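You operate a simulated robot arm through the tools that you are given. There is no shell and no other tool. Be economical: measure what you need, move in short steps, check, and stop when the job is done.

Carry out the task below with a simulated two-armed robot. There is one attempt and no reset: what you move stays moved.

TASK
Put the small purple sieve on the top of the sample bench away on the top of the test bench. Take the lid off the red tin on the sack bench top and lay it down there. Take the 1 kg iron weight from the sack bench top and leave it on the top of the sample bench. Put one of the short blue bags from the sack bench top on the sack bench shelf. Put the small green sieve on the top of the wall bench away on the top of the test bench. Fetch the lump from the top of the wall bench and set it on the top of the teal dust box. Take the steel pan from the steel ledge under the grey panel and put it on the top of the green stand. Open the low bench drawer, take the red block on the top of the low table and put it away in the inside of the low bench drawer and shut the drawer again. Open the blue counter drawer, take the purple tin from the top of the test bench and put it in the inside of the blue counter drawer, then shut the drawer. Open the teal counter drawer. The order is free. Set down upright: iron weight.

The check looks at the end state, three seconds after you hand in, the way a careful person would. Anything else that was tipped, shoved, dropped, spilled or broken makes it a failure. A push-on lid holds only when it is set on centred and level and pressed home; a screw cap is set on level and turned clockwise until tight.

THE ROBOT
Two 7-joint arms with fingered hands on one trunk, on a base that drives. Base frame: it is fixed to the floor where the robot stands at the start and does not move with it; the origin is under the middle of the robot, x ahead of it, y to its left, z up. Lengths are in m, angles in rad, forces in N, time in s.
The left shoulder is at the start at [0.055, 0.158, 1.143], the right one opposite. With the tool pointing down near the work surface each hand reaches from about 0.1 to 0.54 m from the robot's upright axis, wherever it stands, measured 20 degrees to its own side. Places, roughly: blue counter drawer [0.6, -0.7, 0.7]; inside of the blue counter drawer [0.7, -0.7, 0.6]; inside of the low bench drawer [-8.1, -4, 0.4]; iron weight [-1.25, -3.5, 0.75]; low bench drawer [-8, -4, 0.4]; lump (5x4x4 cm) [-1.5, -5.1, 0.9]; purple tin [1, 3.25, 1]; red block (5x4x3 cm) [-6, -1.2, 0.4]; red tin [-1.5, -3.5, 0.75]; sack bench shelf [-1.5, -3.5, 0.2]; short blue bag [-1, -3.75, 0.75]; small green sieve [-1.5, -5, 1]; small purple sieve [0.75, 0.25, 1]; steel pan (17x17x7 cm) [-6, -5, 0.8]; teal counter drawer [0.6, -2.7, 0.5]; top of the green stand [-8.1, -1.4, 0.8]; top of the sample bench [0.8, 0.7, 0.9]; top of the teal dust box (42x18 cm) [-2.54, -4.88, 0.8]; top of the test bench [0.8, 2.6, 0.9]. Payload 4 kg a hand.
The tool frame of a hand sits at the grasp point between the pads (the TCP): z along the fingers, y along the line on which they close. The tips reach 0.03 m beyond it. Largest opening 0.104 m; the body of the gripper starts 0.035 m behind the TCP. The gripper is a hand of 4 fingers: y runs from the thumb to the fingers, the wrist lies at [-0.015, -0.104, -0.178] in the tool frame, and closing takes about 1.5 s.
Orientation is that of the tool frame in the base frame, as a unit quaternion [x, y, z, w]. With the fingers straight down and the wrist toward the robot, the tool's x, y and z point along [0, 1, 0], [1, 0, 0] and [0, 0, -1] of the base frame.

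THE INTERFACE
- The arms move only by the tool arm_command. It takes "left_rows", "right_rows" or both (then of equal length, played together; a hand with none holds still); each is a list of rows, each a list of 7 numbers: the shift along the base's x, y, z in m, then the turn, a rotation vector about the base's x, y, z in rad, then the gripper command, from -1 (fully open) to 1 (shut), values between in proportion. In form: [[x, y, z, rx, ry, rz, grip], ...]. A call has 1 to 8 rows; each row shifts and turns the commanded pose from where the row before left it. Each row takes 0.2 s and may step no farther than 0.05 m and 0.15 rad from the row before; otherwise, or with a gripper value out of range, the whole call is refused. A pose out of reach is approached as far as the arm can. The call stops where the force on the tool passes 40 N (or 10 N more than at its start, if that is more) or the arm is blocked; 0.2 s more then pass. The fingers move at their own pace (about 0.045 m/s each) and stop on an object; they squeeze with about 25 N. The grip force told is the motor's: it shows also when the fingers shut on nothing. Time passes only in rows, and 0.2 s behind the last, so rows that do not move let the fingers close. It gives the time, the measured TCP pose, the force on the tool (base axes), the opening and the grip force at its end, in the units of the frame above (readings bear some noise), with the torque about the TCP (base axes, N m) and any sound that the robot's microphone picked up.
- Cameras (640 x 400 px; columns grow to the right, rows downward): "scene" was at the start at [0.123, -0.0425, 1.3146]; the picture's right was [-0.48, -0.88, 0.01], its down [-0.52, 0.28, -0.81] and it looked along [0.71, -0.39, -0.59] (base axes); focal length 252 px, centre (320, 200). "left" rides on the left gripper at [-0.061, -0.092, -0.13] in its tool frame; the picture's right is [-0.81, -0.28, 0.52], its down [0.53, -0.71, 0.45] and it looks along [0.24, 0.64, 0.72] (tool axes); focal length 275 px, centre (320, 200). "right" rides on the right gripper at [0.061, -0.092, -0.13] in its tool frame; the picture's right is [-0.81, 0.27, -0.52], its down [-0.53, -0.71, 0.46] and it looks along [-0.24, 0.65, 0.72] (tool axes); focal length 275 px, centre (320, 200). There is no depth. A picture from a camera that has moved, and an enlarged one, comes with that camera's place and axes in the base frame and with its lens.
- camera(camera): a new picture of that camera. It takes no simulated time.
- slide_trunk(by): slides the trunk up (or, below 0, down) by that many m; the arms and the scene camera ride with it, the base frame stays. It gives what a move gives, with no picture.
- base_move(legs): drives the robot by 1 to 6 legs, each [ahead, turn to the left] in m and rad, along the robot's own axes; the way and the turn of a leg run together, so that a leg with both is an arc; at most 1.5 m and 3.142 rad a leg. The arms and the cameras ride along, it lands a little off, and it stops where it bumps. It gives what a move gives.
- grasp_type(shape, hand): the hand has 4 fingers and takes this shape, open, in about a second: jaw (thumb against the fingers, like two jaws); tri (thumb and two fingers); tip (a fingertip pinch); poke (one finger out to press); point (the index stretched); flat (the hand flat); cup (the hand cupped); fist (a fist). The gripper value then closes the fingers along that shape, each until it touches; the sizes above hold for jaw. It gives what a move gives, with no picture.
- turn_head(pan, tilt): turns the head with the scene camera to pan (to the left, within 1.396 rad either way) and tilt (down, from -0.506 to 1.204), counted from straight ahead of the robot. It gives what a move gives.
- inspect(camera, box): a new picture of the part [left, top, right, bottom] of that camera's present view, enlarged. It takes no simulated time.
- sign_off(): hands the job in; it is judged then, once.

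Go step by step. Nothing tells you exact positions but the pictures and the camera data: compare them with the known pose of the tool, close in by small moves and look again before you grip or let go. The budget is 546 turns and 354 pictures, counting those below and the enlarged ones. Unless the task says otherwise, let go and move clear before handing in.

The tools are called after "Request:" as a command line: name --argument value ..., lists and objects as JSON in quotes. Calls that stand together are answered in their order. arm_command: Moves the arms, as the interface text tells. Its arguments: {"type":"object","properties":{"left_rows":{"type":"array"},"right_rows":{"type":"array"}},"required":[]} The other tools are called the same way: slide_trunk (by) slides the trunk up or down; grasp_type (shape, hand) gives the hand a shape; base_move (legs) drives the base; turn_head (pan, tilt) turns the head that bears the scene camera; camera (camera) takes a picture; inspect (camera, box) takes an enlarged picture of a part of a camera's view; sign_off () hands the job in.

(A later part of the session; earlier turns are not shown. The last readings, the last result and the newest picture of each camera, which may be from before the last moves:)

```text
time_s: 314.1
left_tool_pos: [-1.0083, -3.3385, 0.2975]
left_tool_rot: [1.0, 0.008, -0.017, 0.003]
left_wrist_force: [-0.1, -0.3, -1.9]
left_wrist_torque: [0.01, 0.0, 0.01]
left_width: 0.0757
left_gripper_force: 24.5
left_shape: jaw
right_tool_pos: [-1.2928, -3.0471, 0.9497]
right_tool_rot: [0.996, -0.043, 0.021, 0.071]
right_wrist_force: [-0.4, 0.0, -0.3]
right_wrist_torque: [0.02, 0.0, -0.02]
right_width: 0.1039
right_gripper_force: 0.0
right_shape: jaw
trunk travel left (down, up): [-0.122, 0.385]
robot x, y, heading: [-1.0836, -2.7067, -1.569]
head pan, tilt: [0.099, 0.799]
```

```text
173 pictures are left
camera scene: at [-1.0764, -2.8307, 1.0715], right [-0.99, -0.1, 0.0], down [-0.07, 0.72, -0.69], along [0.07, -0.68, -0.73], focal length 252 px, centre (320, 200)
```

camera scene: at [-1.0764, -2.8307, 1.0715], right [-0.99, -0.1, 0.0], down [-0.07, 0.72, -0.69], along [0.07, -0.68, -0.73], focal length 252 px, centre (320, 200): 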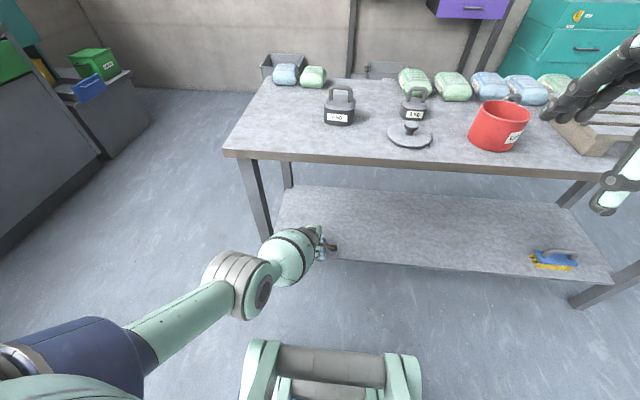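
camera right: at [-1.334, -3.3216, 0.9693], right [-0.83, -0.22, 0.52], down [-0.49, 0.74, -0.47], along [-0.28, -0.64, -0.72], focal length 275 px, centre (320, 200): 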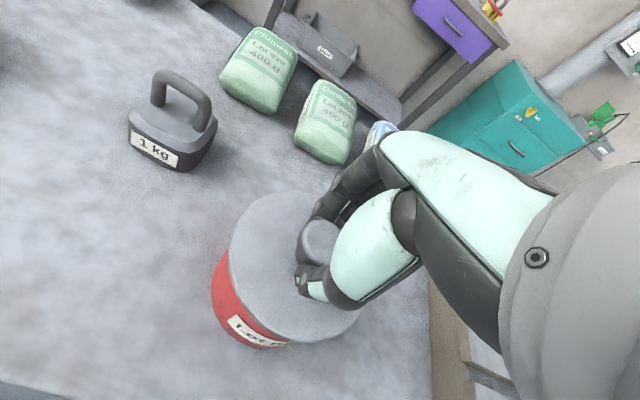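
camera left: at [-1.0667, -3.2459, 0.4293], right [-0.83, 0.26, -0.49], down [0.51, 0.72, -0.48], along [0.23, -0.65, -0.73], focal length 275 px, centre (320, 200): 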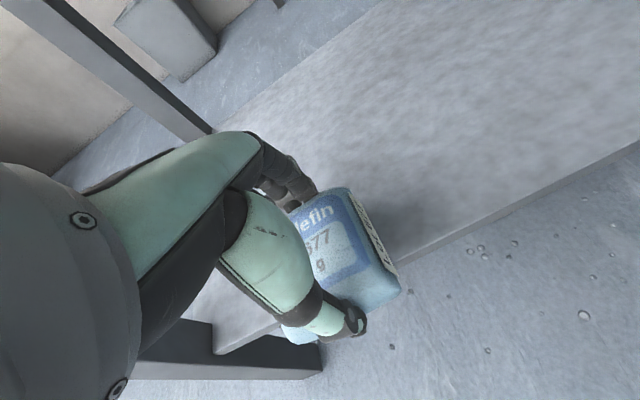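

Request:
arm_command --left_rows '[[-0.03, 0, 0, 0, 0, 0, 1], [-0.02, 0, 0, 0, 0, 0, 1]]'

Request:
base_move --legs '[[0.1, 0]]'

Request:
camera --camera "left"

Request:
inspect --camera "scene" --box '[200, 160, 440, 310]'

```text
time_s: 314.7
left_tool_pos: [-1.054, -3.32, 0.2958]
left_tool_rot: [1.0, 0.006, -0.02, 0.012]
left_wrist_force: [-0.2, -1.3, -1.2]
left_wrist_torque: [0.05, 0.06, 0.02]
left_width: 0.0753
left_gripper_force: 25.3
left_shape: jaw
left hand out of reach, approached as far as the arm can: row 1
right_tool_pos: [-1.2942, -3.0383, 0.9619]
right_tool_rot: [0.995, -0.05, 0.029, 0.084]
right_wrist_force: [-0.4, -0.5, -0.6]
right_wrist_torque: [-0.02, 0.01, -0.03]
right_width: 0.104
right_gripper_force: 0.1
right_shape: jaw
trunk travel left (down, up): [-0.122, 0.385]
robot x, y, heading: [-1.0842, -2.7079, -1.565]
head pan, tilt: [0.099, 0.799]
```

```text
time_s: 315.8
left_tool_pos: [-1.0465, -3.4218, 0.2923]
left_tool_rot: [1.0, 0.008, -0.018, 0.006]
left_wrist_force: [-1.2, -0.7, -2.8]
left_wrist_torque: [0.01, 0.02, 0.05]
left_width: 0.0752
left_gripper_force: 24.9
left_shape: jaw
right_tool_pos: [-1.2937, -3.1442, 0.9574]
right_tool_rot: [0.996, -0.048, 0.025, 0.077]
right_wrist_force: [-1.1, -0.5, -0.2]
right_wrist_torque: [0.02, -0.01, -0.02]
right_width: 0.1039
right_gripper_force: 0.0
right_shape: jaw
trunk travel left (down, up): [-0.122, 0.385]
robot x, y, heading: [-1.0856, -2.8025, -1.561]
head pan, tilt: [0.099, 0.799]
```

```text
172 pictures are left
camera left: at [-1.1041, -3.329, 0.4233], right [-0.83, 0.26, -0.49], down [0.51, 0.72, -0.48], along [0.23, -0.65, -0.72], focal length 275 px, centre (320, 200)
```

left: 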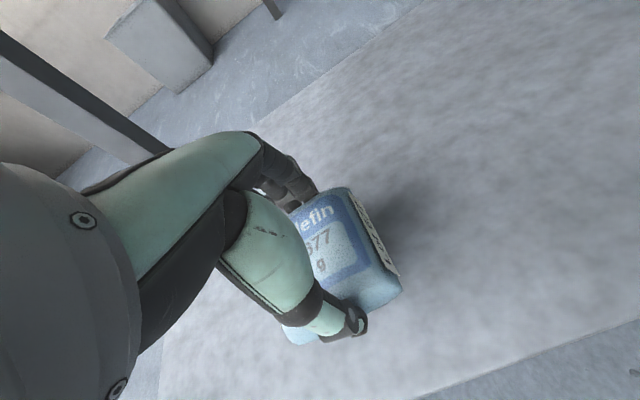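

```text
2.67 times, centred on (320, 235) of scene
camera zoom: at [-1.076, -2.9328, 1.0716], right [-0.99, -0.1, 0.0], down [-0.07, 0.72, -0.69], along [0.07, -0.68, -0.73], focal length 672 px, centre (320, 107)
```

zoom: 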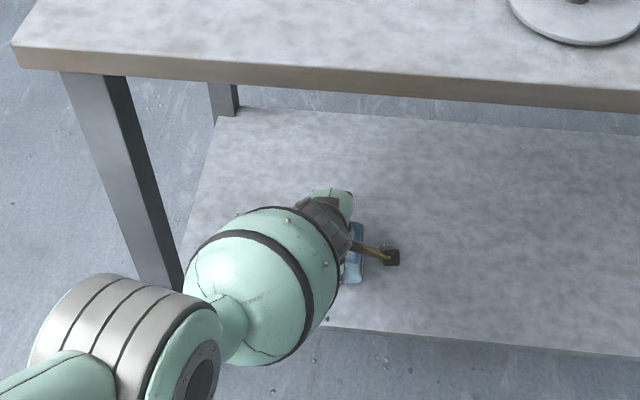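

Request:
arm_command --left_rows '[[0, 0, -0.02, 0, 0, 0, 1], [0, 0, -0.015, 0, 0, 0, 1], [0, 0, -0.01, 0, 0, 0, 1]]'

Request:
arm_command --left_rows '[[0, 0, -0.006, 0, 0, 0, 1]]'

Request:
arm_command --left_rows '[[0, 0, -0.006, 0, 0, 0, 1]]'

Request:
camera --camera "left"

```text
time_s: 316.6
left_tool_pos: [-1.0433, -3.4156, 0.2865]
left_tool_rot: [1.0, 0.008, -0.017, 0.014]
left_wrist_force: [0.4, 0.7, -2.7]
left_wrist_torque: [-0.03, -0.03, 0.0]
left_width: 0.0755
left_gripper_force: 25.0
left_shape: jaw
left hand out of reach, approached as far as the arm can: row 1, 2, 3
right_tool_pos: [-1.2935, -3.1344, 0.9681]
right_tool_rot: [0.994, -0.052, 0.032, 0.089]
right_wrist_force: [0.3, 0.3, -0.5]
right_wrist_torque: [0.02, 0.02, -0.01]
right_width: 0.1037
right_gripper_force: 0.0
right_shape: jaw
trunk travel left (down, up): [-0.122, 0.385]
robot x, y, heading: [-1.0837, -2.8057, -1.567]
head pan, tilt: [0.099, 0.799]
```

```text
time_s: 317.0
left_tool_pos: [-1.0436, -3.4166, 0.2865]
left_tool_rot: [1.0, 0.009, -0.017, 0.012]
left_wrist_force: [-0.1, 0.3, -2.3]
left_wrist_torque: [-0.03, 0.03, 0.02]
left_width: 0.0756
left_gripper_force: 25.2
left_shape: jaw
left hand out of reach, approached as far as the arm can: row 1
right_tool_pos: [-1.2944, -3.1366, 0.9677]
right_tool_rot: [0.994, -0.052, 0.032, 0.089]
right_wrist_force: [-0.8, -0.1, -0.8]
right_wrist_torque: [0.0, 0.01, 0.03]
right_width: 0.1038
right_gripper_force: 0.0
right_shape: jaw
trunk travel left (down, up): [-0.122, 0.385]
robot x, y, heading: [-1.0814, -2.8069, -1.57]
head pan, tilt: [0.099, 0.799]
```

```text
time_s: 317.4
left_tool_pos: [-1.0425, -3.4157, 0.2861]
left_tool_rot: [1.0, 0.008, -0.017, 0.014]
left_wrist_force: [-0.3, 0.3, -2.3]
left_wrist_torque: [-0.01, 0.0, -0.01]
left_width: 0.0753
left_gripper_force: 24.1
left_shape: jaw
left hand out of reach, approached as far as the arm can: row 1
right_tool_pos: [-1.2941, -3.1357, 0.9676]
right_tool_rot: [0.994, -0.052, 0.033, 0.089]
right_wrist_force: [-0.1, 0.3, -0.2]
right_wrist_torque: [0.04, -0.01, -0.02]
right_width: 0.1041
right_gripper_force: 0.0
right_shape: jaw
trunk travel left (down, up): [-0.122, 0.385]
robot x, y, heading: [-1.0794, -2.8039, -1.567]
head pan, tilt: [0.099, 0.799]
```

```text
170 pictures are left
camera left: at [-1.1011, -3.3214, 0.4164], right [-0.83, 0.25, -0.5], down [0.51, 0.71, -0.49], along [0.23, -0.66, -0.72], focal length 275 px, centre (320, 200)
```

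left: 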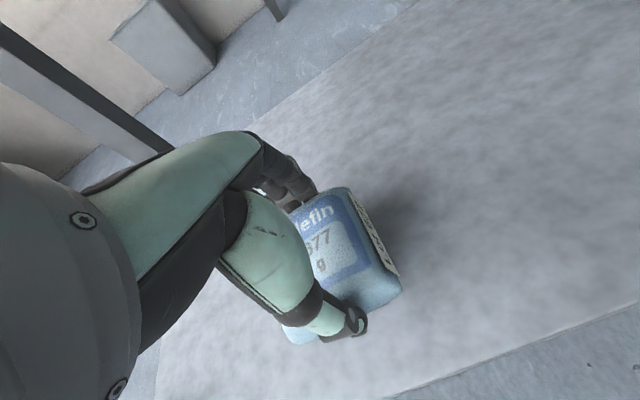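

Reach limit again; I lower the trunk in steps instead.

Request:
slide_trunk --by -0.035

Request:
slide_trunk --by -0.008

Request:
slide_trunk --by -0.006

Request:
slide_trunk --by -0.006

```text
time_s: 318.2
left_tool_pos: [-1.0484, -3.4341, 0.2693]
left_tool_rot: [0.999, 0.007, -0.019, 0.029]
left_wrist_force: [0.7, 1.8, 0.1]
left_wrist_torque: [0.15, -0.12, 0.02]
left_width: 0.075
left_gripper_force: 25.3
left_shape: jaw
right_tool_pos: [-1.294, -3.1367, 0.9316]
right_tool_rot: [0.994, -0.051, 0.032, 0.09]
right_wrist_force: [-0.3, 0.2, 1.0]
right_wrist_torque: [0.05, 0.0, -0.01]
right_width: 0.104
right_gripper_force: 0.0
right_shape: jaw
trunk travel left (down, up): [-0.087, 0.42]
robot x, y, heading: [-1.0849, -2.808, -1.572]
head pan, tilt: [0.099, 0.799]
```

```text
time_s: 318.8
left_tool_pos: [-1.0493, -3.438, 0.2672]
left_tool_rot: [0.999, 0.007, -0.021, 0.033]
left_wrist_force: [-0.2, 5.9, 13.3]
left_wrist_torque: [0.91, -0.07, -0.02]
left_width: 0.0735
left_gripper_force: 24.2
left_shape: jaw
right_tool_pos: [-1.2951, -3.1352, 0.9248]
right_tool_rot: [0.994, -0.052, 0.032, 0.09]
right_wrist_force: [-0.7, 0.1, -0.7]
right_wrist_torque: [-0.01, -0.03, 0.03]
right_width: 0.1038
right_gripper_force: 0.1
right_shape: jaw
trunk travel left (down, up): [-0.079, 0.428]
robot x, y, heading: [-1.082, -2.8045, -1.566]
head pan, tilt: [0.099, 0.799]
```

```text
time_s: 319.3
left_tool_pos: [-1.0502, -3.4412, 0.264]
left_tool_rot: [0.999, 0.007, -0.021, 0.035]
left_wrist_force: [1.2, 5.6, 12.5]
left_wrist_torque: [0.88, -0.13, -0.02]
left_width: 0.0728
left_gripper_force: 25.1
left_shape: jaw
right_tool_pos: [-1.2941, -3.1361, 0.9181]
right_tool_rot: [0.994, -0.052, 0.032, 0.09]
right_wrist_force: [0.0, -0.9, -0.2]
right_wrist_torque: [0.01, -0.01, 0.0]
right_width: 0.1039
right_gripper_force: 0.0
right_shape: jaw
trunk travel left (down, up): [-0.073, 0.434]
robot x, y, heading: [-1.0844, -2.8061, -1.563]
head pan, tilt: [0.099, 0.799]
```

```text
time_s: 319.9
left_tool_pos: [-1.0497, -3.444, 0.2625]
left_tool_rot: [0.999, 0.007, -0.022, 0.039]
left_wrist_force: [2.1, 8.1, 23.0]
left_wrist_torque: [0.92, -0.03, -0.04]
left_width: 0.0719
left_gripper_force: 24.6
left_shape: jaw
right_tool_pos: [-1.2936, -3.1343, 0.9124]
right_tool_rot: [0.994, -0.051, 0.032, 0.09]
right_wrist_force: [-0.1, 1.0, 0.1]
right_wrist_torque: [0.0, 0.03, -0.01]
right_width: 0.1037
right_gripper_force: 0.2
right_shape: jaw
trunk travel left (down, up): [-0.067, 0.44]
robot x, y, heading: [-1.0773, -2.8081, -1.565]
head pan, tilt: [0.099, 0.799]
```

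The bag is down on the shelf. I open and lift clear.

Request:
arm_command --left_rows '[[0, 0, 0.004, 0, 0, 0, 0.2], [0, 0, 0, 0, 0, 0, -0.5], [0, 0, 0, 0, 0, 0, -1], [0, 0, 0, 0, 0, 0, -1], [0, 0, 0, 0, 0, 0, -1]]'

Request:
camera --camera "left"

```text
time_s: 321.3
left_tool_pos: [-1.0484, -3.4961, 0.3301]
left_tool_rot: [0.995, 0.01, -0.024, 0.092]
left_wrist_force: [-0.4, 0.0, -0.5]
left_wrist_torque: [-0.01, -0.01, 0.0]
left_width: 0.1038
left_gripper_force: 0.1
left_shape: jaw
right_tool_pos: [-1.2948, -3.1264, 0.9222]
right_tool_rot: [0.993, -0.056, 0.039, 0.101]
right_wrist_force: [-0.5, 0.1, -0.2]
right_wrist_torque: [-0.05, -0.02, 0.01]
right_width: 0.1041
right_gripper_force: 0.0
right_shape: jaw
trunk travel left (down, up): [-0.067, 0.44]
robot x, y, heading: [-1.0803, -2.8036, -1.57]
head pan, tilt: [0.099, 0.799]
stopped in row 5 (left hand): the arm was blocked; the commanded pose is now the measured one
```

```text
169 pictures are left
camera left: at [-1.1051, -3.3837, 0.4447], right [-0.84, 0.16, -0.52], down [0.5, 0.62, -0.6], along [0.22, -0.76, -0.6], focal length 275 px, centre (320, 200)
```

left: 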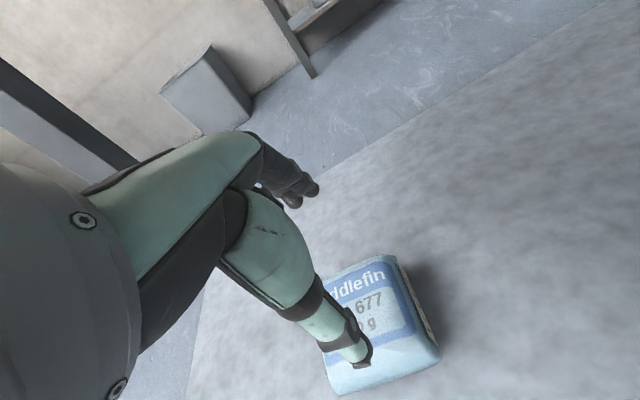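

Request:
slide_trunk --by 0.06

Request:
camera --camera "left"

Request:
base_move --legs '[[-0.5, 0]]'

Request:
camera --camera "scene"

```text
time_s: 322.3
left_tool_pos: [-1.0491, -3.4794, 0.3684]
left_tool_rot: [0.997, 0.007, -0.022, 0.074]
left_wrist_force: [0.1, 0.4, 0.3]
left_wrist_torque: [-0.01, 0.0, 0.01]
left_width: 0.1039
left_gripper_force: 0.0
left_shape: jaw
right_tool_pos: [-1.2949, -3.1296, 0.9828]
right_tool_rot: [0.993, -0.056, 0.038, 0.1]
right_wrist_force: [0.8, 0.4, 0.7]
right_wrist_torque: [-0.03, 0.0, 0.03]
right_width: 0.1036
right_gripper_force: 0.0
right_shape: jaw
trunk travel left (down, up): [-0.127, 0.38]
robot x, y, heading: [-1.0805, -2.8049, -1.564]
head pan, tilt: [0.099, 0.799]
```

```text
168 pictures are left
camera left: at [-1.1056, -3.3697, 0.4863], right [-0.84, 0.19, -0.52], down [0.5, 0.64, -0.58], along [0.22, -0.74, -0.63], focal length 275 px, centre (320, 200)
```

left: 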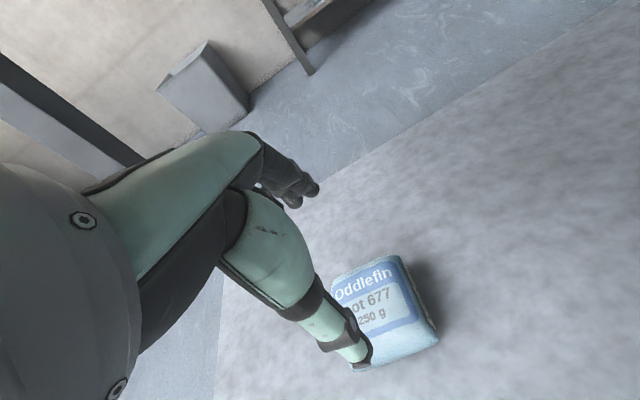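

```text
time_s: 325.2
left_tool_pos: [-1.0489, -2.9802, 0.3699]
left_tool_rot: [0.997, 0.009, -0.021, 0.076]
left_wrist_force: [0.3, 0.5, 0.8]
left_wrist_torque: [0.01, 0.02, 0.0]
left_width: 0.1041
left_gripper_force: 0.0
left_shape: jaw
right_tool_pos: [-1.296, -2.6307, 0.9833]
right_tool_rot: [0.993, -0.053, 0.039, 0.1]
right_wrist_force: [0.4, 0.0, -0.2]
right_wrist_torque: [-0.01, 0.0, 0.0]
right_width: 0.104
right_gripper_force: 0.1
right_shape: jaw
trunk travel left (down, up): [-0.127, 0.38]
robot x, y, heading: [-1.0916, -2.3073, -1.565]
head pan, tilt: [0.099, 0.799]
```

```text
167 pictures are left
camera scene: at [-1.0786, -2.4298, 1.077], right [-0.99, -0.11, 0.0], down [-0.08, 0.72, -0.69], along [0.08, -0.68, -0.73], focal length 252 px, centre (320, 200)
```

scene: 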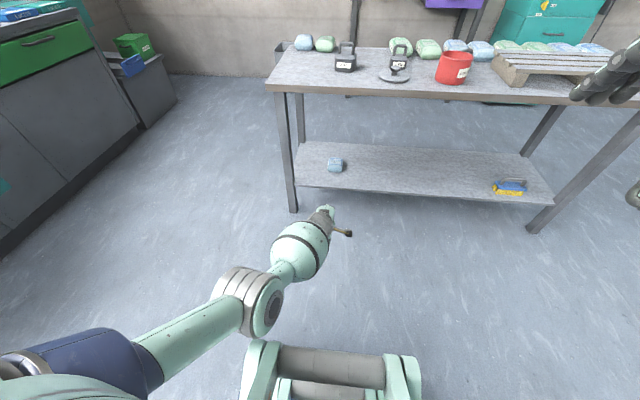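

The bag rests on the shelf. I raise the trunk and hands and drive around the left end of the sack bench toward the wall bench.

Request:
slide_trunk --by 0.27

Request:
arm_command --left_rows '[[0, -0.01, 0.048, 0.04, 0, 0, -1], [0, -0.01, 0.048, 0.04, 0, 0, -1], [0, 0, 0.049, 0.04, 0, 0, -1], [0, 0, 0.049, 0.03, 0, 0, -1], [0, 0, 0.049, 0, 0, 0, -1], [0, 0, 0.049, 0, 0, 0, -1], [0, 0, 0.049, 0, 0, 0, -1], [0, 0, 0.049, 0, 0, 0, -1]]'

Request:
arm_command --left_rows '[[0, 0.02, 0.045, 0, 0, 0, -1], [0, 0.03, 0.035, 0, 0, 0, -1], [0, 0.03, 0.03, 0, 0, 0, -1]]' --right_rows '[[0, 0, -0.03, 0.07, 0, -0.03, -1], [0, 0, -0.03, 0.07, 0, -0.03, -1], [0, 0, -0.02, 0.05, 0, -0.03, -1]]'

Request:
turn_head --pan 0.5 --tilt 0.5

Request:
camera --camera "scene"

```text
time_s: 328.0
left_tool_pos: [-1.0505, -2.9801, 0.6442]
left_tool_rot: [0.996, 0.009, -0.022, 0.082]
left_wrist_force: [0.0, -0.1, 0.7]
left_wrist_torque: [0.0, 0.01, -0.02]
left_width: 0.1039
left_gripper_force: 0.1
left_shape: jaw
right_tool_pos: [-1.2951, -2.6241, 1.2636]
right_tool_rot: [0.991, -0.058, 0.047, 0.111]
right_wrist_force: [0.1, 0.8, 0.4]
right_wrist_torque: [-0.03, 0.02, 0.0]
right_width: 0.104
right_gripper_force: 0.0
right_shape: jaw
trunk travel left (down, up): [-0.397, 0.11]
robot x, y, heading: [-1.0838, -2.3034, -1.563]
head pan, tilt: [0.099, 0.799]
```

```text
time_s: 329.8
left_tool_pos: [-1.0488, -2.9962, 1.0348]
left_tool_rot: [1.0, 0.011, -0.021, 0.006]
left_wrist_force: [0.6, 0.1, 0.3]
left_wrist_torque: [-0.01, -0.01, 0.03]
left_width: 0.1039
left_gripper_force: 0.0
left_shape: jaw
right_tool_pos: [-1.2964, -2.6235, 1.2637]
right_tool_rot: [0.991, -0.059, 0.048, 0.11]
right_wrist_force: [0.6, 0.0, 0.4]
right_wrist_torque: [-0.04, 0.01, 0.0]
right_width: 0.1043
right_gripper_force: 0.1
right_shape: jaw
trunk travel left (down, up): [-0.397, 0.11]
robot x, y, heading: [-1.0869, -2.3049, -1.562]
head pan, tilt: [0.099, 0.799]
```

```text
time_s: 330.6
left_tool_pos: [-1.0463, -2.9177, 1.1483]
left_tool_rot: [1.0, 0.011, -0.021, 0.007]
left_wrist_force: [-0.3, 0.3, -0.3]
left_wrist_torque: [0.04, 0.01, 0.0]
left_width: 0.1039
left_gripper_force: 0.1
left_shape: jaw
right_tool_pos: [-1.294, -2.6427, 1.2053]
right_tool_rot: [0.994, -0.102, 0.029, 0.011]
right_wrist_force: [-0.3, 0.1, -0.2]
right_wrist_torque: [0.03, 0.04, -0.02]
right_width: 0.1038
right_gripper_force: 0.0
right_shape: jaw
right hand out of reach, approached as far as the arm can: row 1, 2, 3
trunk travel left (down, up): [-0.397, 0.11]
robot x, y, heading: [-1.0846, -2.3092, -1.565]
head pan, tilt: [0.099, 0.799]
```

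```text
time_s: 331.4
left_tool_pos: [-1.0474, -2.9164, 1.1462]
left_tool_rot: [1.0, 0.011, -0.022, 0.007]
left_wrist_force: [0.0, 0.0, 0.0]
left_wrist_torque: [-0.05, 0.01, -0.02]
left_width: 0.1038
left_gripper_force: 0.0
left_shape: jaw
right_tool_pos: [-1.2937, -2.6431, 1.2056]
right_tool_rot: [0.995, -0.1, 0.028, 0.012]
right_wrist_force: [0.2, 0.2, -0.2]
right_wrist_torque: [0.01, 0.01, 0.01]
right_width: 0.1037
right_gripper_force: 0.1
right_shape: jaw
trunk travel left (down, up): [-0.397, 0.11]
robot x, y, heading: [-1.0839, -2.3067, -1.558]
head pan, tilt: [0.499, 0.499]
```

```text
166 pictures are left
camera scene: at [-1.0431, -2.4345, 1.3724], right [-0.87, -0.49, -0.01], down [-0.23, 0.43, -0.87], along [0.43, -0.76, -0.49], focal length 252 px, centre (320, 200)
```

scene: 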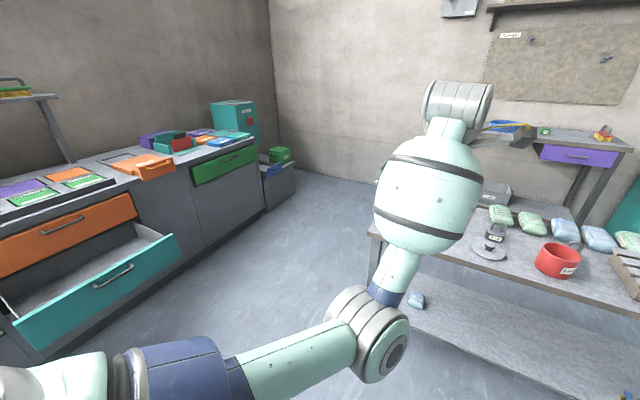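

Request:
base_move --legs '[[0, 1.56], [0.74, 0], [0, -1.571], [1.0, 0], [0.93, 0]]'

Request:
turn_head --pan -0.7 --tilt 0.5

Request:
camera --camera "scene"

```text
time_s: 352.3
left_tool_pos: [-0.3608, -4.8428, 1.1466]
left_tool_rot: [1.0, -0.003, -0.022, 0.006]
left_wrist_force: [0.6, 0.7, -0.8]
left_wrist_torque: [0.01, -0.01, -0.04]
left_width: 0.1038
left_gripper_force: 0.1
left_shape: jaw
right_tool_pos: [-0.6011, -4.5603, 1.2061]
right_tool_rot: [0.993, -0.114, 0.028, 0.012]
right_wrist_force: [0.5, -0.2, 0.4]
right_wrist_torque: [0.0, -0.02, -0.03]
right_width: 0.1037
right_gripper_force: 0.1
right_shape: jaw
trunk travel left (down, up): [-0.397, 0.11]
robot x, y, heading: [-0.3827, -4.2287, -1.588]
head pan, tilt: [0.499, 0.499]
```

```text
time_s: 353.7
left_tool_pos: [-0.3615, -4.8309, 1.1546]
left_tool_rot: [1.0, -0.004, -0.024, 0.017]
left_wrist_force: [-0.4, 0.2, -0.2]
left_wrist_torque: [-0.02, 0.01, 0.02]
left_width: 0.1042
left_gripper_force: 0.0
left_shape: jaw
right_tool_pos: [-0.6, -4.55, 1.2158]
right_tool_rot: [0.992, -0.119, 0.036, 0.022]
right_wrist_force: [-0.1, -0.2, 1.0]
right_wrist_torque: [-0.03, 0.01, 0.0]
right_width: 0.104
right_gripper_force: 0.0
right_shape: jaw
trunk travel left (down, up): [-0.397, 0.11]
robot x, y, heading: [-0.3839, -4.2308, -1.593]
head pan, tilt: [-0.7, 0.499]
```

```text
165 pictures are left
camera scene: at [-0.4461, -4.3472, 1.3726], right [-0.75, 0.66, 0.01], down [0.32, 0.37, -0.87], along [-0.58, -0.65, -0.49], focal length 252 px, centre (320, 200)
```

scene: 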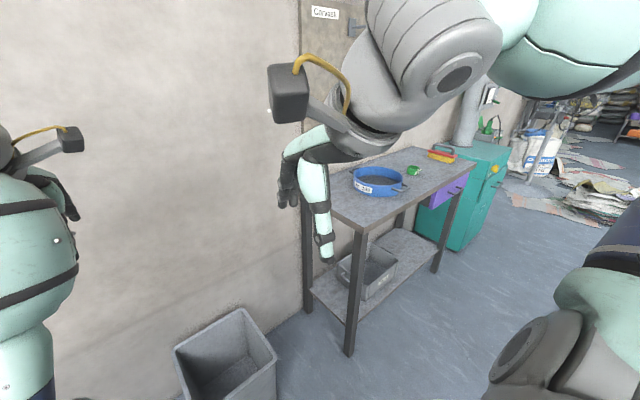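

Request:
inspect --camera "scene" --box '[320, 130, 480, 230]'

```text
4.00 times, centred on (400, 180) of scene
camera zoom: at [-0.4461, -4.3472, 1.3726], right [-0.75, 0.66, 0.01], down [0.32, 0.37, -0.87], along [-0.58, -0.65, -0.49], focal length 1009 px, centre (0, 280)
```

zoom: 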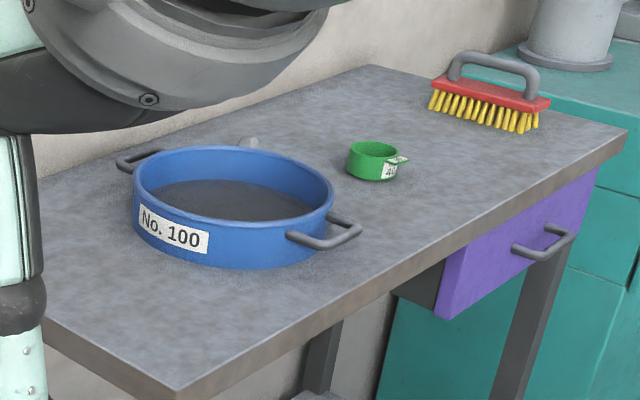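

The lump is a grey bit behind the blue pan (≈[-1.53,-5.07]), the small green sieve at ≈[-1.62,-4.94]. I drive in front of the bench.

Request:
base_move --legs '[[0, -1.55], [1.09, 0], [0, 1.571], [0.12, 0]]'

Request:
turn_head --pan 0.0 --tilt 0.7

Request:
camera --camera "scene"

```text
time_s: 367.7
left_tool_pos: [-1.4326, -4.9383, 1.1653]
left_tool_rot: [0.999, 0.009, -0.022, 0.028]
left_wrist_force: [-1.4, -1.1, 0.0]
left_wrist_torque: [0.12, 0.01, -0.05]
left_width: 0.1039
left_gripper_force: 0.1
left_shape: jaw
right_tool_pos: [-1.6764, -4.6624, 1.2215]
right_tool_rot: [0.994, -0.102, 0.03, 0.023]
right_wrist_force: [0.9, -0.7, 0.0]
right_wrist_torque: [0.07, 0.01, -0.02]
right_width: 0.1041
right_gripper_force: 0.1
right_shape: jaw
trunk travel left (down, up): [-0.397, 0.11]
robot x, y, heading: [-1.4711, -4.3601, -1.565]
head pan, tilt: [-0.7, 0.499]
```

```text
time_s: 368.8
left_tool_pos: [-1.4307, -4.9633, 1.1532]
left_tool_rot: [1.0, 0.009, -0.023, 0.016]
left_wrist_force: [-0.6, 1.0, -0.2]
left_wrist_torque: [-0.04, -0.02, -0.02]
left_width: 0.104
left_gripper_force: 0.0
left_shape: jaw
right_tool_pos: [-1.675, -4.6894, 1.2153]
right_tool_rot: [0.994, -0.102, 0.029, 0.013]
right_wrist_force: [0.3, 0.3, -0.2]
right_wrist_torque: [-0.04, -0.01, 0.0]
right_width: 0.1041
right_gripper_force: 0.1
right_shape: jaw
trunk travel left (down, up): [-0.397, 0.11]
robot x, y, heading: [-1.4724, -4.3631, -1.569]
head pan, tilt: [0.0, 0.7]
```

```text
163 pictures are left
camera scene: at [-1.4723, -4.49, 1.3554], right [-1.0, 0.0, 0.0], down [0.0, 0.65, -0.76], along [0.0, -0.76, -0.65], focal length 252 px, centre (320, 200)
```

scene: 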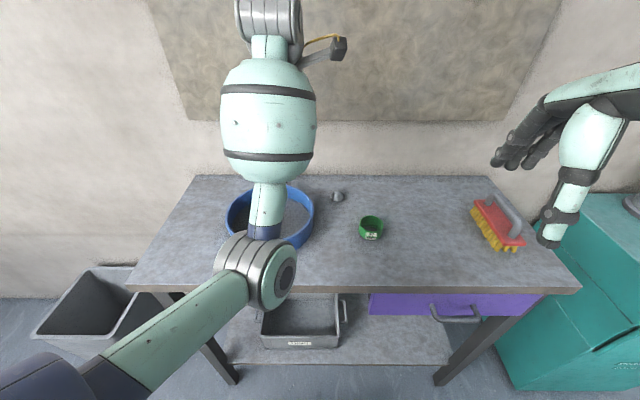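

The sieve is at about [-1.603, -4.935, 0.885], the lump at [-1.522, -5.06, 0.88]. The right hand goes over the sieve.

Request:
arm_command --right_rows '[[0.01, -0.04, 0, 0.01, 0.02, 0.07, -1], [0.01, -0.04, 0, 0.01, 0.02, 0.07, -1], [0.01, -0.04, -0.02, 0.01, 0.015, 0.06, -1], [0.01, -0.04, -0.02, 0, 0, 0, -1], [0.015, -0.04, -0.02, 0, 0, 0, -1], [0.015, -0.04, -0.02, 0, 0, 0, -1], [0, -0.006, -0.045, 0, 0, 0, -1], [0, 0, -0.045, 0, 0, 0, -1]]'

Request:
camera --camera "right"

Request:
camera --camera "scene"

```text
time_s: 370.6
left_tool_pos: [-1.4321, -4.9621, 1.1531]
left_tool_rot: [1.0, 0.008, -0.023, 0.017]
left_wrist_force: [1.0, 0.6, 0.4]
left_wrist_torque: [0.02, -0.01, 0.03]
left_width: 0.104
left_gripper_force: 0.0
left_shape: jaw
right_tool_pos: [-1.6051, -4.9333, 1.0448]
right_tool_rot: [1.0, -0.002, 0.001, -0.002]
right_wrist_force: [-0.2, 0.4, -0.3]
right_wrist_torque: [0.01, -0.04, 0.01]
right_width: 0.104
right_gripper_force: 0.0
right_shape: jaw
trunk travel left (down, up): [-0.397, 0.11]
robot x, y, heading: [-1.4729, -4.3639, -1.57]
head pan, tilt: [0.0, 0.7]
```

```text
162 pictures are left
camera right: at [-1.5442, -4.8435, 1.1761], right [-0.81, -0.27, 0.51], down [-0.53, 0.72, -0.45], along [-0.24, -0.64, -0.73], focal length 275 px, centre (320, 200)
```

right: 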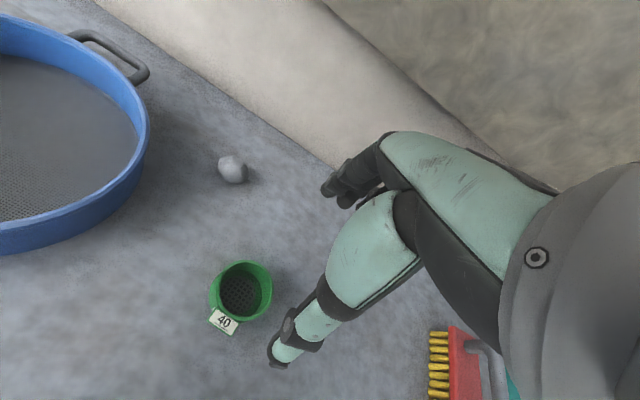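

```text
161 pictures are left
camera scene: at [-1.4722, -4.4973, 1.3546], right [-1.0, 0.0, 0.0], down [0.0, 0.65, -0.76], along [0.0, -0.76, -0.66], focal length 252 px, centre (320, 200)
```

scene: 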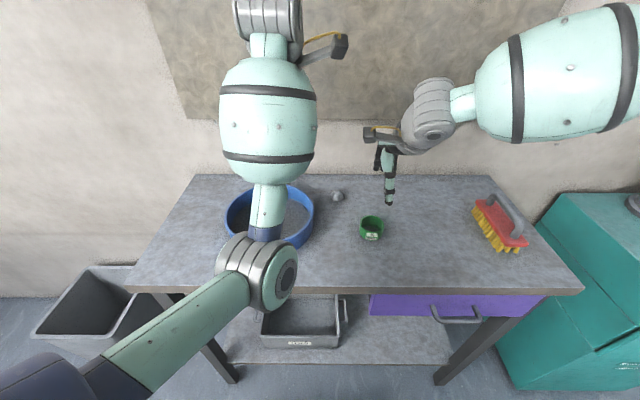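

The sieve's label tab points toward the robot where the thumb would land; I yaw the right hand 40° so the thumb misses it, and descend.

Request:
arm_command --right_rows '[[0.004, -0.001, 0, 0, 0, 0.14, -1], [0.004, -0.001, 0, 0, 0, 0.14, -1], [0, 0, -0.01, 0, 0, 0.14, -1], [0, 0, -0.02, 0, 0, 0.14, -1], [0, 0, -0.03, 0, 0, 0.14, -1]]'

Request:
camera --camera "right"

Request:
inspect --camera "scene" --box '[300, 140, 460, 240]'

```text
time_s: 371.8
left_tool_pos: [-1.4316, -4.9612, 1.1511]
left_tool_rot: [1.0, 0.009, -0.022, 0.015]
left_wrist_force: [0.0, 0.3, 0.6]
left_wrist_torque: [0.03, 0.0, -0.01]
left_width: 0.1039
left_gripper_force: 0.0
left_shape: jaw
right_tool_pos: [-1.599, -4.9364, 0.9842]
right_tool_rot: [0.94, 0.341, 0.002, -0.003]
right_wrist_force: [0.5, -0.7, -0.4]
right_wrist_torque: [0.03, 0.01, -0.01]
right_width: 0.104
right_gripper_force: 0.1
right_shape: jaw
trunk travel left (down, up): [-0.397, 0.11]
robot x, y, heading: [-1.4713, -4.3646, -1.564]
head pan, tilt: [0.0, 0.7]
```

```text
160 pictures are left
camera right: at [-1.6105, -4.8285, 1.1145], right [-0.45, -0.73, 0.51], down [-0.87, 0.21, -0.46], along [0.23, -0.65, -0.73], focal length 275 px, centre (320, 200)
```

right: 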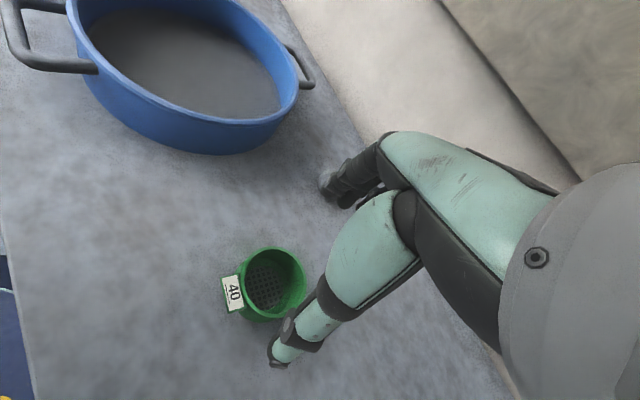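

```text
4.00 times, centred on (380, 190) of scene
camera zoom: at [-1.4722, -4.498, 1.3545], right [-1.0, 0.0, 0.0], down [0.0, 0.66, -0.76], along [0.0, -0.76, -0.66], focal length 1009 px, centre (80, 240)
```

zoom: 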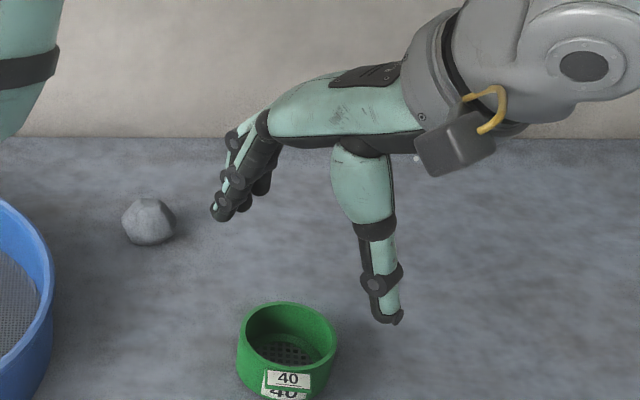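

Request:
arm_command --right_rows '[[0, 0, -0.03, 0, 0, 0, -1], [0, 0, -0.03, 0, 0, 0, -1], [0, 0, -0.02, 0, 0, 0, -1]]'

Request:
camera --camera "right"

Request:
arm_command --right_rows '[[0, 0, 0, 0, 0, 0, 0.2], [0, 0, 0, 0, 0, 0, 1], [0, 0, 0, 0, 0, 0, 1], [0, 0, 0, 0, 0, 0, 1], [0, 0, 0, 0, 0, 0, 1]]'

Request:
camera --camera "right"

```text
time_s: 372.6
left_tool_pos: [-1.4319, -4.9609, 1.1543]
left_tool_rot: [1.0, 0.009, -0.022, 0.017]
left_wrist_force: [-0.6, -1.0, -0.6]
left_wrist_torque: [-0.01, 0.01, -0.02]
left_width: 0.1037
left_gripper_force: 0.1
left_shape: jaw
right_tool_pos: [-1.6067, -4.9285, 0.9173]
right_tool_rot: [0.94, 0.34, 0.002, -0.001]
right_wrist_force: [-0.1, -0.2, 0.5]
right_wrist_torque: [-0.03, 0.0, -0.03]
right_width: 0.1039
right_gripper_force: 0.1
right_shape: jaw
right hand out of reach, approached as far as the arm can: row 2, 3
trunk travel left (down, up): [-0.397, 0.11]
robot x, y, heading: [-1.4666, -4.3645, -1.572]
head pan, tilt: [0.0, 0.7]
```

```text
158 pictures are left
camera right: at [-1.6189, -4.8195, 1.048], right [-0.45, -0.73, 0.52], down [-0.86, 0.21, -0.46], along [0.23, -0.65, -0.73], focal length 275 px, centre (320, 200)
```

right: 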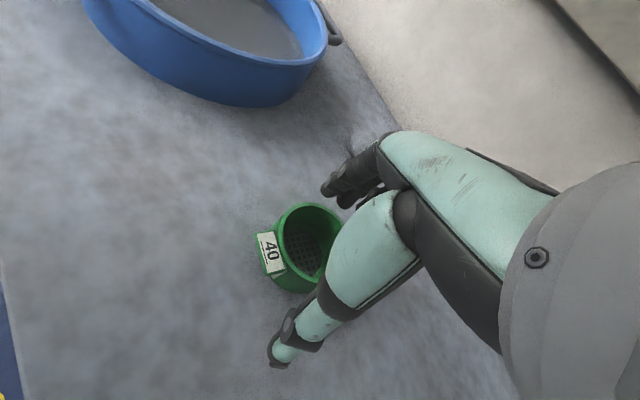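

```text
time_s: 373.8
left_tool_pos: [-1.4314, -4.962, 1.1531]
left_tool_rot: [1.0, 0.009, -0.023, 0.017]
left_wrist_force: [0.1, 0.3, 0.1]
left_wrist_torque: [0.02, 0.03, 0.02]
left_width: 0.1036
left_gripper_force: 0.0
left_shape: jaw
right_tool_pos: [-1.6065, -4.9286, 0.9186]
right_tool_rot: [0.94, 0.34, 0.002, -0.001]
right_wrist_force: [-0.8, 0.0, -0.5]
right_wrist_torque: [0.0, -0.02, -0.02]
right_width: 0.0498
right_gripper_force: 24.9
right_shape: jaw
trunk travel left (down, up): [-0.397, 0.11]
robot x, y, heading: [-1.4708, -4.3637, -1.574]
head pan, tilt: [0.0, 0.7]
```

```text
157 pictures are left
camera right: at [-1.6187, -4.8204, 1.0478], right [-0.45, -0.73, 0.51], down [-0.87, 0.21, -0.46], along [0.23, -0.65, -0.73], focal length 275 px, centre (320, 200)
```

right: 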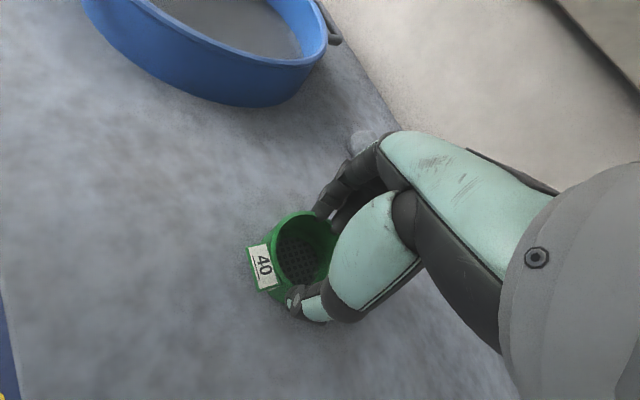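

Request:
inspect --camera "scene" --box '[310, 170, 430, 245]'

```text
5.33 times, centred on (370, 208) of scene
camera zoom: at [-1.4719, -4.4965, 1.3547], right [-1.0, 0.0, 0.0], down [0.0, 0.65, -0.76], along [0.0, -0.76, -0.65], focal length 1345 px, centre (53, 160)
```

zoom: 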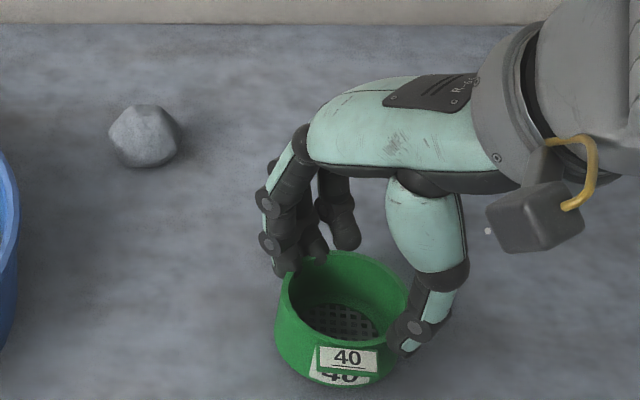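

The grip is off-centre; I open, shift 1.3 cm toward the ring's centre, and regrip slightly lower.

Request:
arm_command --right_rows '[[0, 0, 0, 0, 0, 0, 0], [0, 0, 0, 0, 0, 0, -1], [0, 0, 0, 0, 0, 0, -1], [0.01, 0.008, -0.005, 0, 0, 0, -1], [0, 0, -0.006, 0, 0, 0, -1]]'

Request:
camera --camera "right"

Request:
inspect --camera "scene" --box '[310, 170, 430, 245]'

```text
time_s: 375.0
left_tool_pos: [-1.4327, -4.961, 1.1536]
left_tool_rot: [1.0, 0.01, -0.022, 0.017]
left_wrist_force: [-0.2, 0.6, -0.1]
left_wrist_torque: [-0.03, 0.0, -0.01]
left_width: 0.1041
left_gripper_force: 0.1
left_shape: jaw
right_tool_pos: [-1.602, -4.9159, 0.9127]
right_tool_rot: [0.94, 0.34, 0.0, -0.001]
right_wrist_force: [0.0, -0.2, -0.8]
right_wrist_torque: [-0.01, -0.05, 0.04]
right_width: 0.1036
right_gripper_force: 0.0
right_shape: jaw
right hand out of reach, approached as far as the arm can: row 4, 5
trunk travel left (down, up): [-0.397, 0.11]
robot x, y, heading: [-1.4712, -4.365, -1.568]
head pan, tilt: [0.0, 0.7]
```

```text
155 pictures are left
camera right: at [-1.6137, -4.8075, 1.0421], right [-0.45, -0.73, 0.52], down [-0.87, 0.21, -0.46], along [0.23, -0.65, -0.73], focal length 275 px, centre (320, 200)
```

right: 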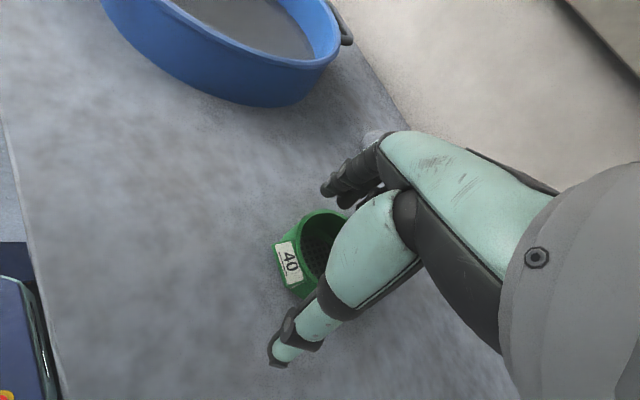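

```text
5.33 times, centred on (370, 208) of scene
camera zoom: at [-1.4722, -4.4967, 1.3547], right [-1.0, 0.0, 0.0], down [0.0, 0.65, -0.76], along [0.0, -0.76, -0.65], focal length 1345 px, centre (53, 160)
```

zoom: 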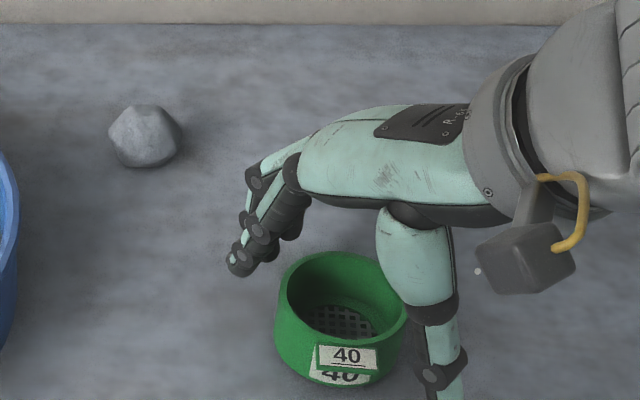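

Request:
arm_command --right_rows '[[0, 0, 0, 0, 0, 0, 0.1], [0, 0, 0, 0, 0, 0, 1], [0, 0, 0, 0, 0, 0, 1], [0, 0, 0, 0, 0, 0, 1], [0, 0, 0, 0, 0, 0, 1]]'

Request:
inspect --camera "scene" --box '[310, 170, 430, 245]'

```text
time_s: 376.2
left_tool_pos: [-1.432, -4.9623, 1.153]
left_tool_rot: [1.0, 0.009, -0.022, 0.017]
left_wrist_force: [0.0, 0.4, 0.9]
left_wrist_torque: [-0.05, 0.02, -0.01]
left_width: 0.104
left_gripper_force: 0.0
left_shape: jaw
right_tool_pos: [-1.6018, -4.9169, 0.9124]
right_tool_rot: [0.94, 0.34, -0.001, -0.001]
right_wrist_force: [0.6, 0.0, 0.1]
right_wrist_torque: [0.0, 0.0, -0.01]
right_width: 0.0461
right_gripper_force: 25.2
right_shape: jaw
trunk travel left (down, up): [-0.397, 0.11]
robot x, y, heading: [-1.4723, -4.3655, -1.57]
head pan, tilt: [0.0, 0.7]
```

```text
5.33 times, centred on (370, 208) of scene
camera zoom: at [-1.4719, -4.4967, 1.3547], right [-1.0, 0.0, 0.0], down [0.0, 0.65, -0.76], along [0.0, -0.76, -0.65], focal length 1345 px, centre (53, 160)
```

zoom: 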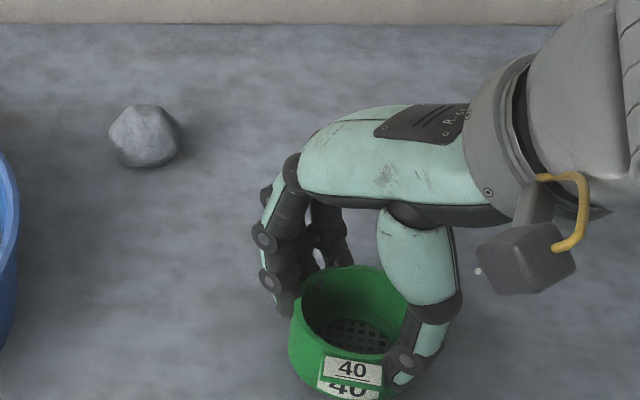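

Request:
arm_command --right_rows '[[0, 0, 0.015, 0, 0, 0, 1], [0, 0, 0.03, 0, 0, 0, 1], [0, 0, 0.03, 0, 0, 0, 1]]'

Request:
camera --camera "right"

Request:
inspect --camera "scene" --box '[310, 150, 430, 225]'

```text
time_s: 377.0
left_tool_pos: [-1.43, -4.9612, 1.1537]
left_tool_rot: [1.0, 0.009, -0.022, 0.017]
left_wrist_force: [1.1, 1.0, 0.6]
left_wrist_torque: [0.0, -0.03, -0.01]
left_width: 0.1045
left_gripper_force: 0.1
left_shape: jaw
right_tool_pos: [-1.6021, -4.9147, 0.9863]
right_tool_rot: [0.94, 0.341, 0.001, -0.003]
right_wrist_force: [0.7, 0.0, -0.9]
right_wrist_torque: [0.01, 0.02, -0.04]
right_width: 0.046
right_gripper_force: 24.8
right_shape: jaw
trunk travel left (down, up): [-0.397, 0.11]
robot x, y, heading: [-1.4748, -4.3628, -1.57]
head pan, tilt: [0.0, 0.7]
```

```text
152 pictures are left
camera right: at [-1.6142, -4.8064, 1.1166], right [-0.45, -0.73, 0.51], down [-0.87, 0.21, -0.46], along [0.23, -0.65, -0.73], focal length 275 px, centre (320, 200)
```

right: 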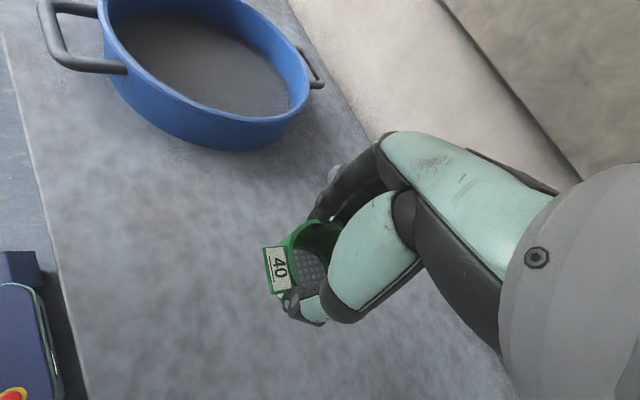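

```text
5.33 times, centred on (370, 188) of scene
camera zoom: at [-1.4715, -4.4958, 1.3548], right [-1.0, 0.0, 0.0], down [0.0, 0.65, -0.76], along [0.0, -0.76, -0.65], focal length 1345 px, centre (53, 267)
```

zoom: 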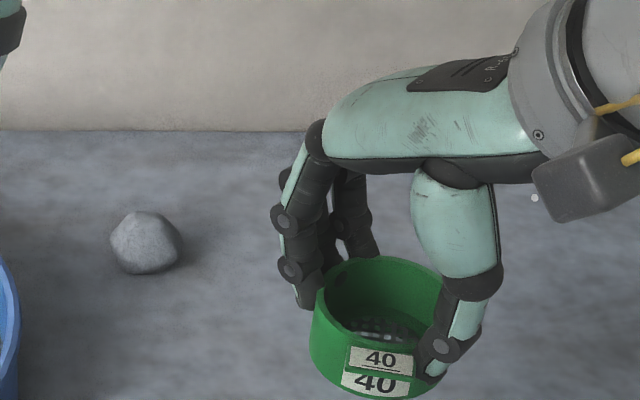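

The sieve is held. I move it up and aside, and bring the left hand over the lump.

Request:
arm_command --right_rows '[[-0.02, 0.02, 0.03, 0, 0, 0, 1], [-0.02, 0.03, 0.03, 0, 0, 0, 1], [-0.02, 0.03, 0.02, 0, 0, 0, 1], [-0.02, 0.03, 0.01, 0, 0, 0, 1], [-0.02, 0.03, 0, 0, 0, 0, 1], [-0.02, 0.03, 0, 0, 0, 0, 1]]' --left_rows '[[0, 0, 0, 0.017, -0.022, 0, -1], [0, 0, 0, 0.017, -0.022, 0, -1], [-0.03, -0.03, -0.02, 0, 0, 0, -1], [-0.03, -0.03, -0.02, 0, 0, 0, -1], [-0.03, -0.035, -0.02, 0, 0, 0, -1], [0, -0.005, -0.045, 0, 0, 0, -1]]'

Request:
camera --camera "left"

Request:
camera --camera "scene"

```text
refused: row 5 steps farther than a row can; nothing moved
```

```text
150 pictures are left
camera left: at [-1.4875, -4.8651, 1.2836], right [-0.84, 0.24, -0.49], down [0.5, 0.71, -0.5], along [0.22, -0.67, -0.71], focal length 275 px, centre (320, 200)
```

left: 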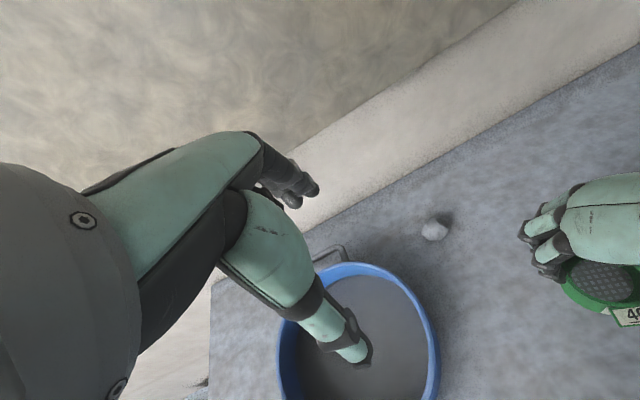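

```text
149 pictures are left
camera scene: at [-1.4715, -4.4958, 1.3548], right [-1.0, 0.0, 0.0], down [0.0, 0.65, -0.76], along [0.0, -0.76, -0.65], focal length 252 px, centre (320, 200)
```

scene: 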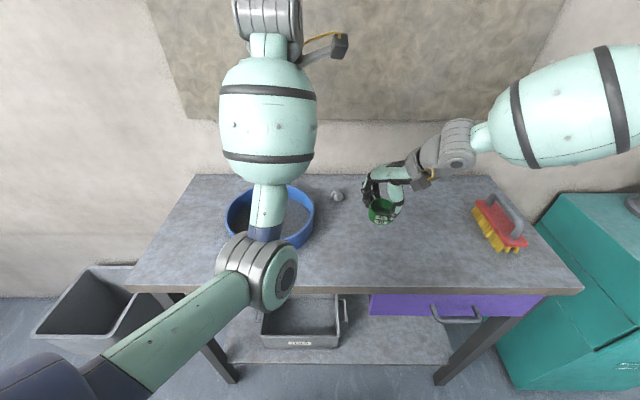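

Request:
arm_command --right_rows '[[-0.02, 0.02, 0.03, 0, 0, 0, 1], [-0.02, 0.03, 0.03, 0, 0, 0, 1], [-0.02, 0.03, 0.02, 0, 0, 0, 1], [-0.02, 0.03, 0.01, 0, 0, 0, 1], [-0.02, 0.03, 0, 0, 0, 0, 1], [-0.02, 0.03, 0, 0, 0, 0, 1]]' --left_rows '[[0, 0, 0, 0.017, -0.022, 0, -1], [0, 0, 0, 0.017, -0.022, 0, -1], [-0.03, -0.03, -0.02, 0, 0, 0, -1], [-0.03, -0.03, -0.02, 0, 0, 0, -1], [-0.03, -0.03, -0.02, 0, 0, 0, -1], [0, -0.01, -0.045, 0, 0, 0, -1]]'

Request:
camera --camera "left"

```text
time_s: 378.4
left_tool_pos: [-1.523, -5.0697, 1.0455]
left_tool_rot: [1.0, 0.01, 0.0, 0.0]
left_wrist_force: [-1.2, 0.9, -0.1]
left_wrist_torque: [0.02, -0.02, 0.03]
left_width: 0.1038
left_gripper_force: 0.0
left_shape: jaw
left hand out of reach, approached as far as the arm can: row 1, 2
right_tool_pos: [-1.7221, -4.7462, 1.0755]
right_tool_rot: [0.94, 0.341, 0.001, -0.001]
right_wrist_force: [-1.2, 0.2, -0.5]
right_wrist_torque: [0.0, -0.03, 0.03]
right_width: 0.046
right_gripper_force: 24.9
right_shape: jaw
trunk travel left (down, up): [-0.397, 0.11]
robot x, y, heading: [-1.4719, -4.3609, -1.567]
head pan, tilt: [0.0, 0.7]
```

```text
148 pictures are left
camera left: at [-1.5842, -4.9792, 1.1759], right [-0.82, 0.26, -0.52], down [0.52, 0.72, -0.46], along [0.26, -0.64, -0.72], focal length 275 px, centre (320, 200)
```

left: 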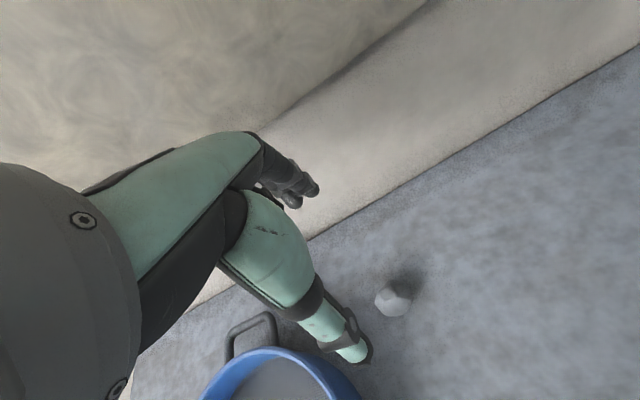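

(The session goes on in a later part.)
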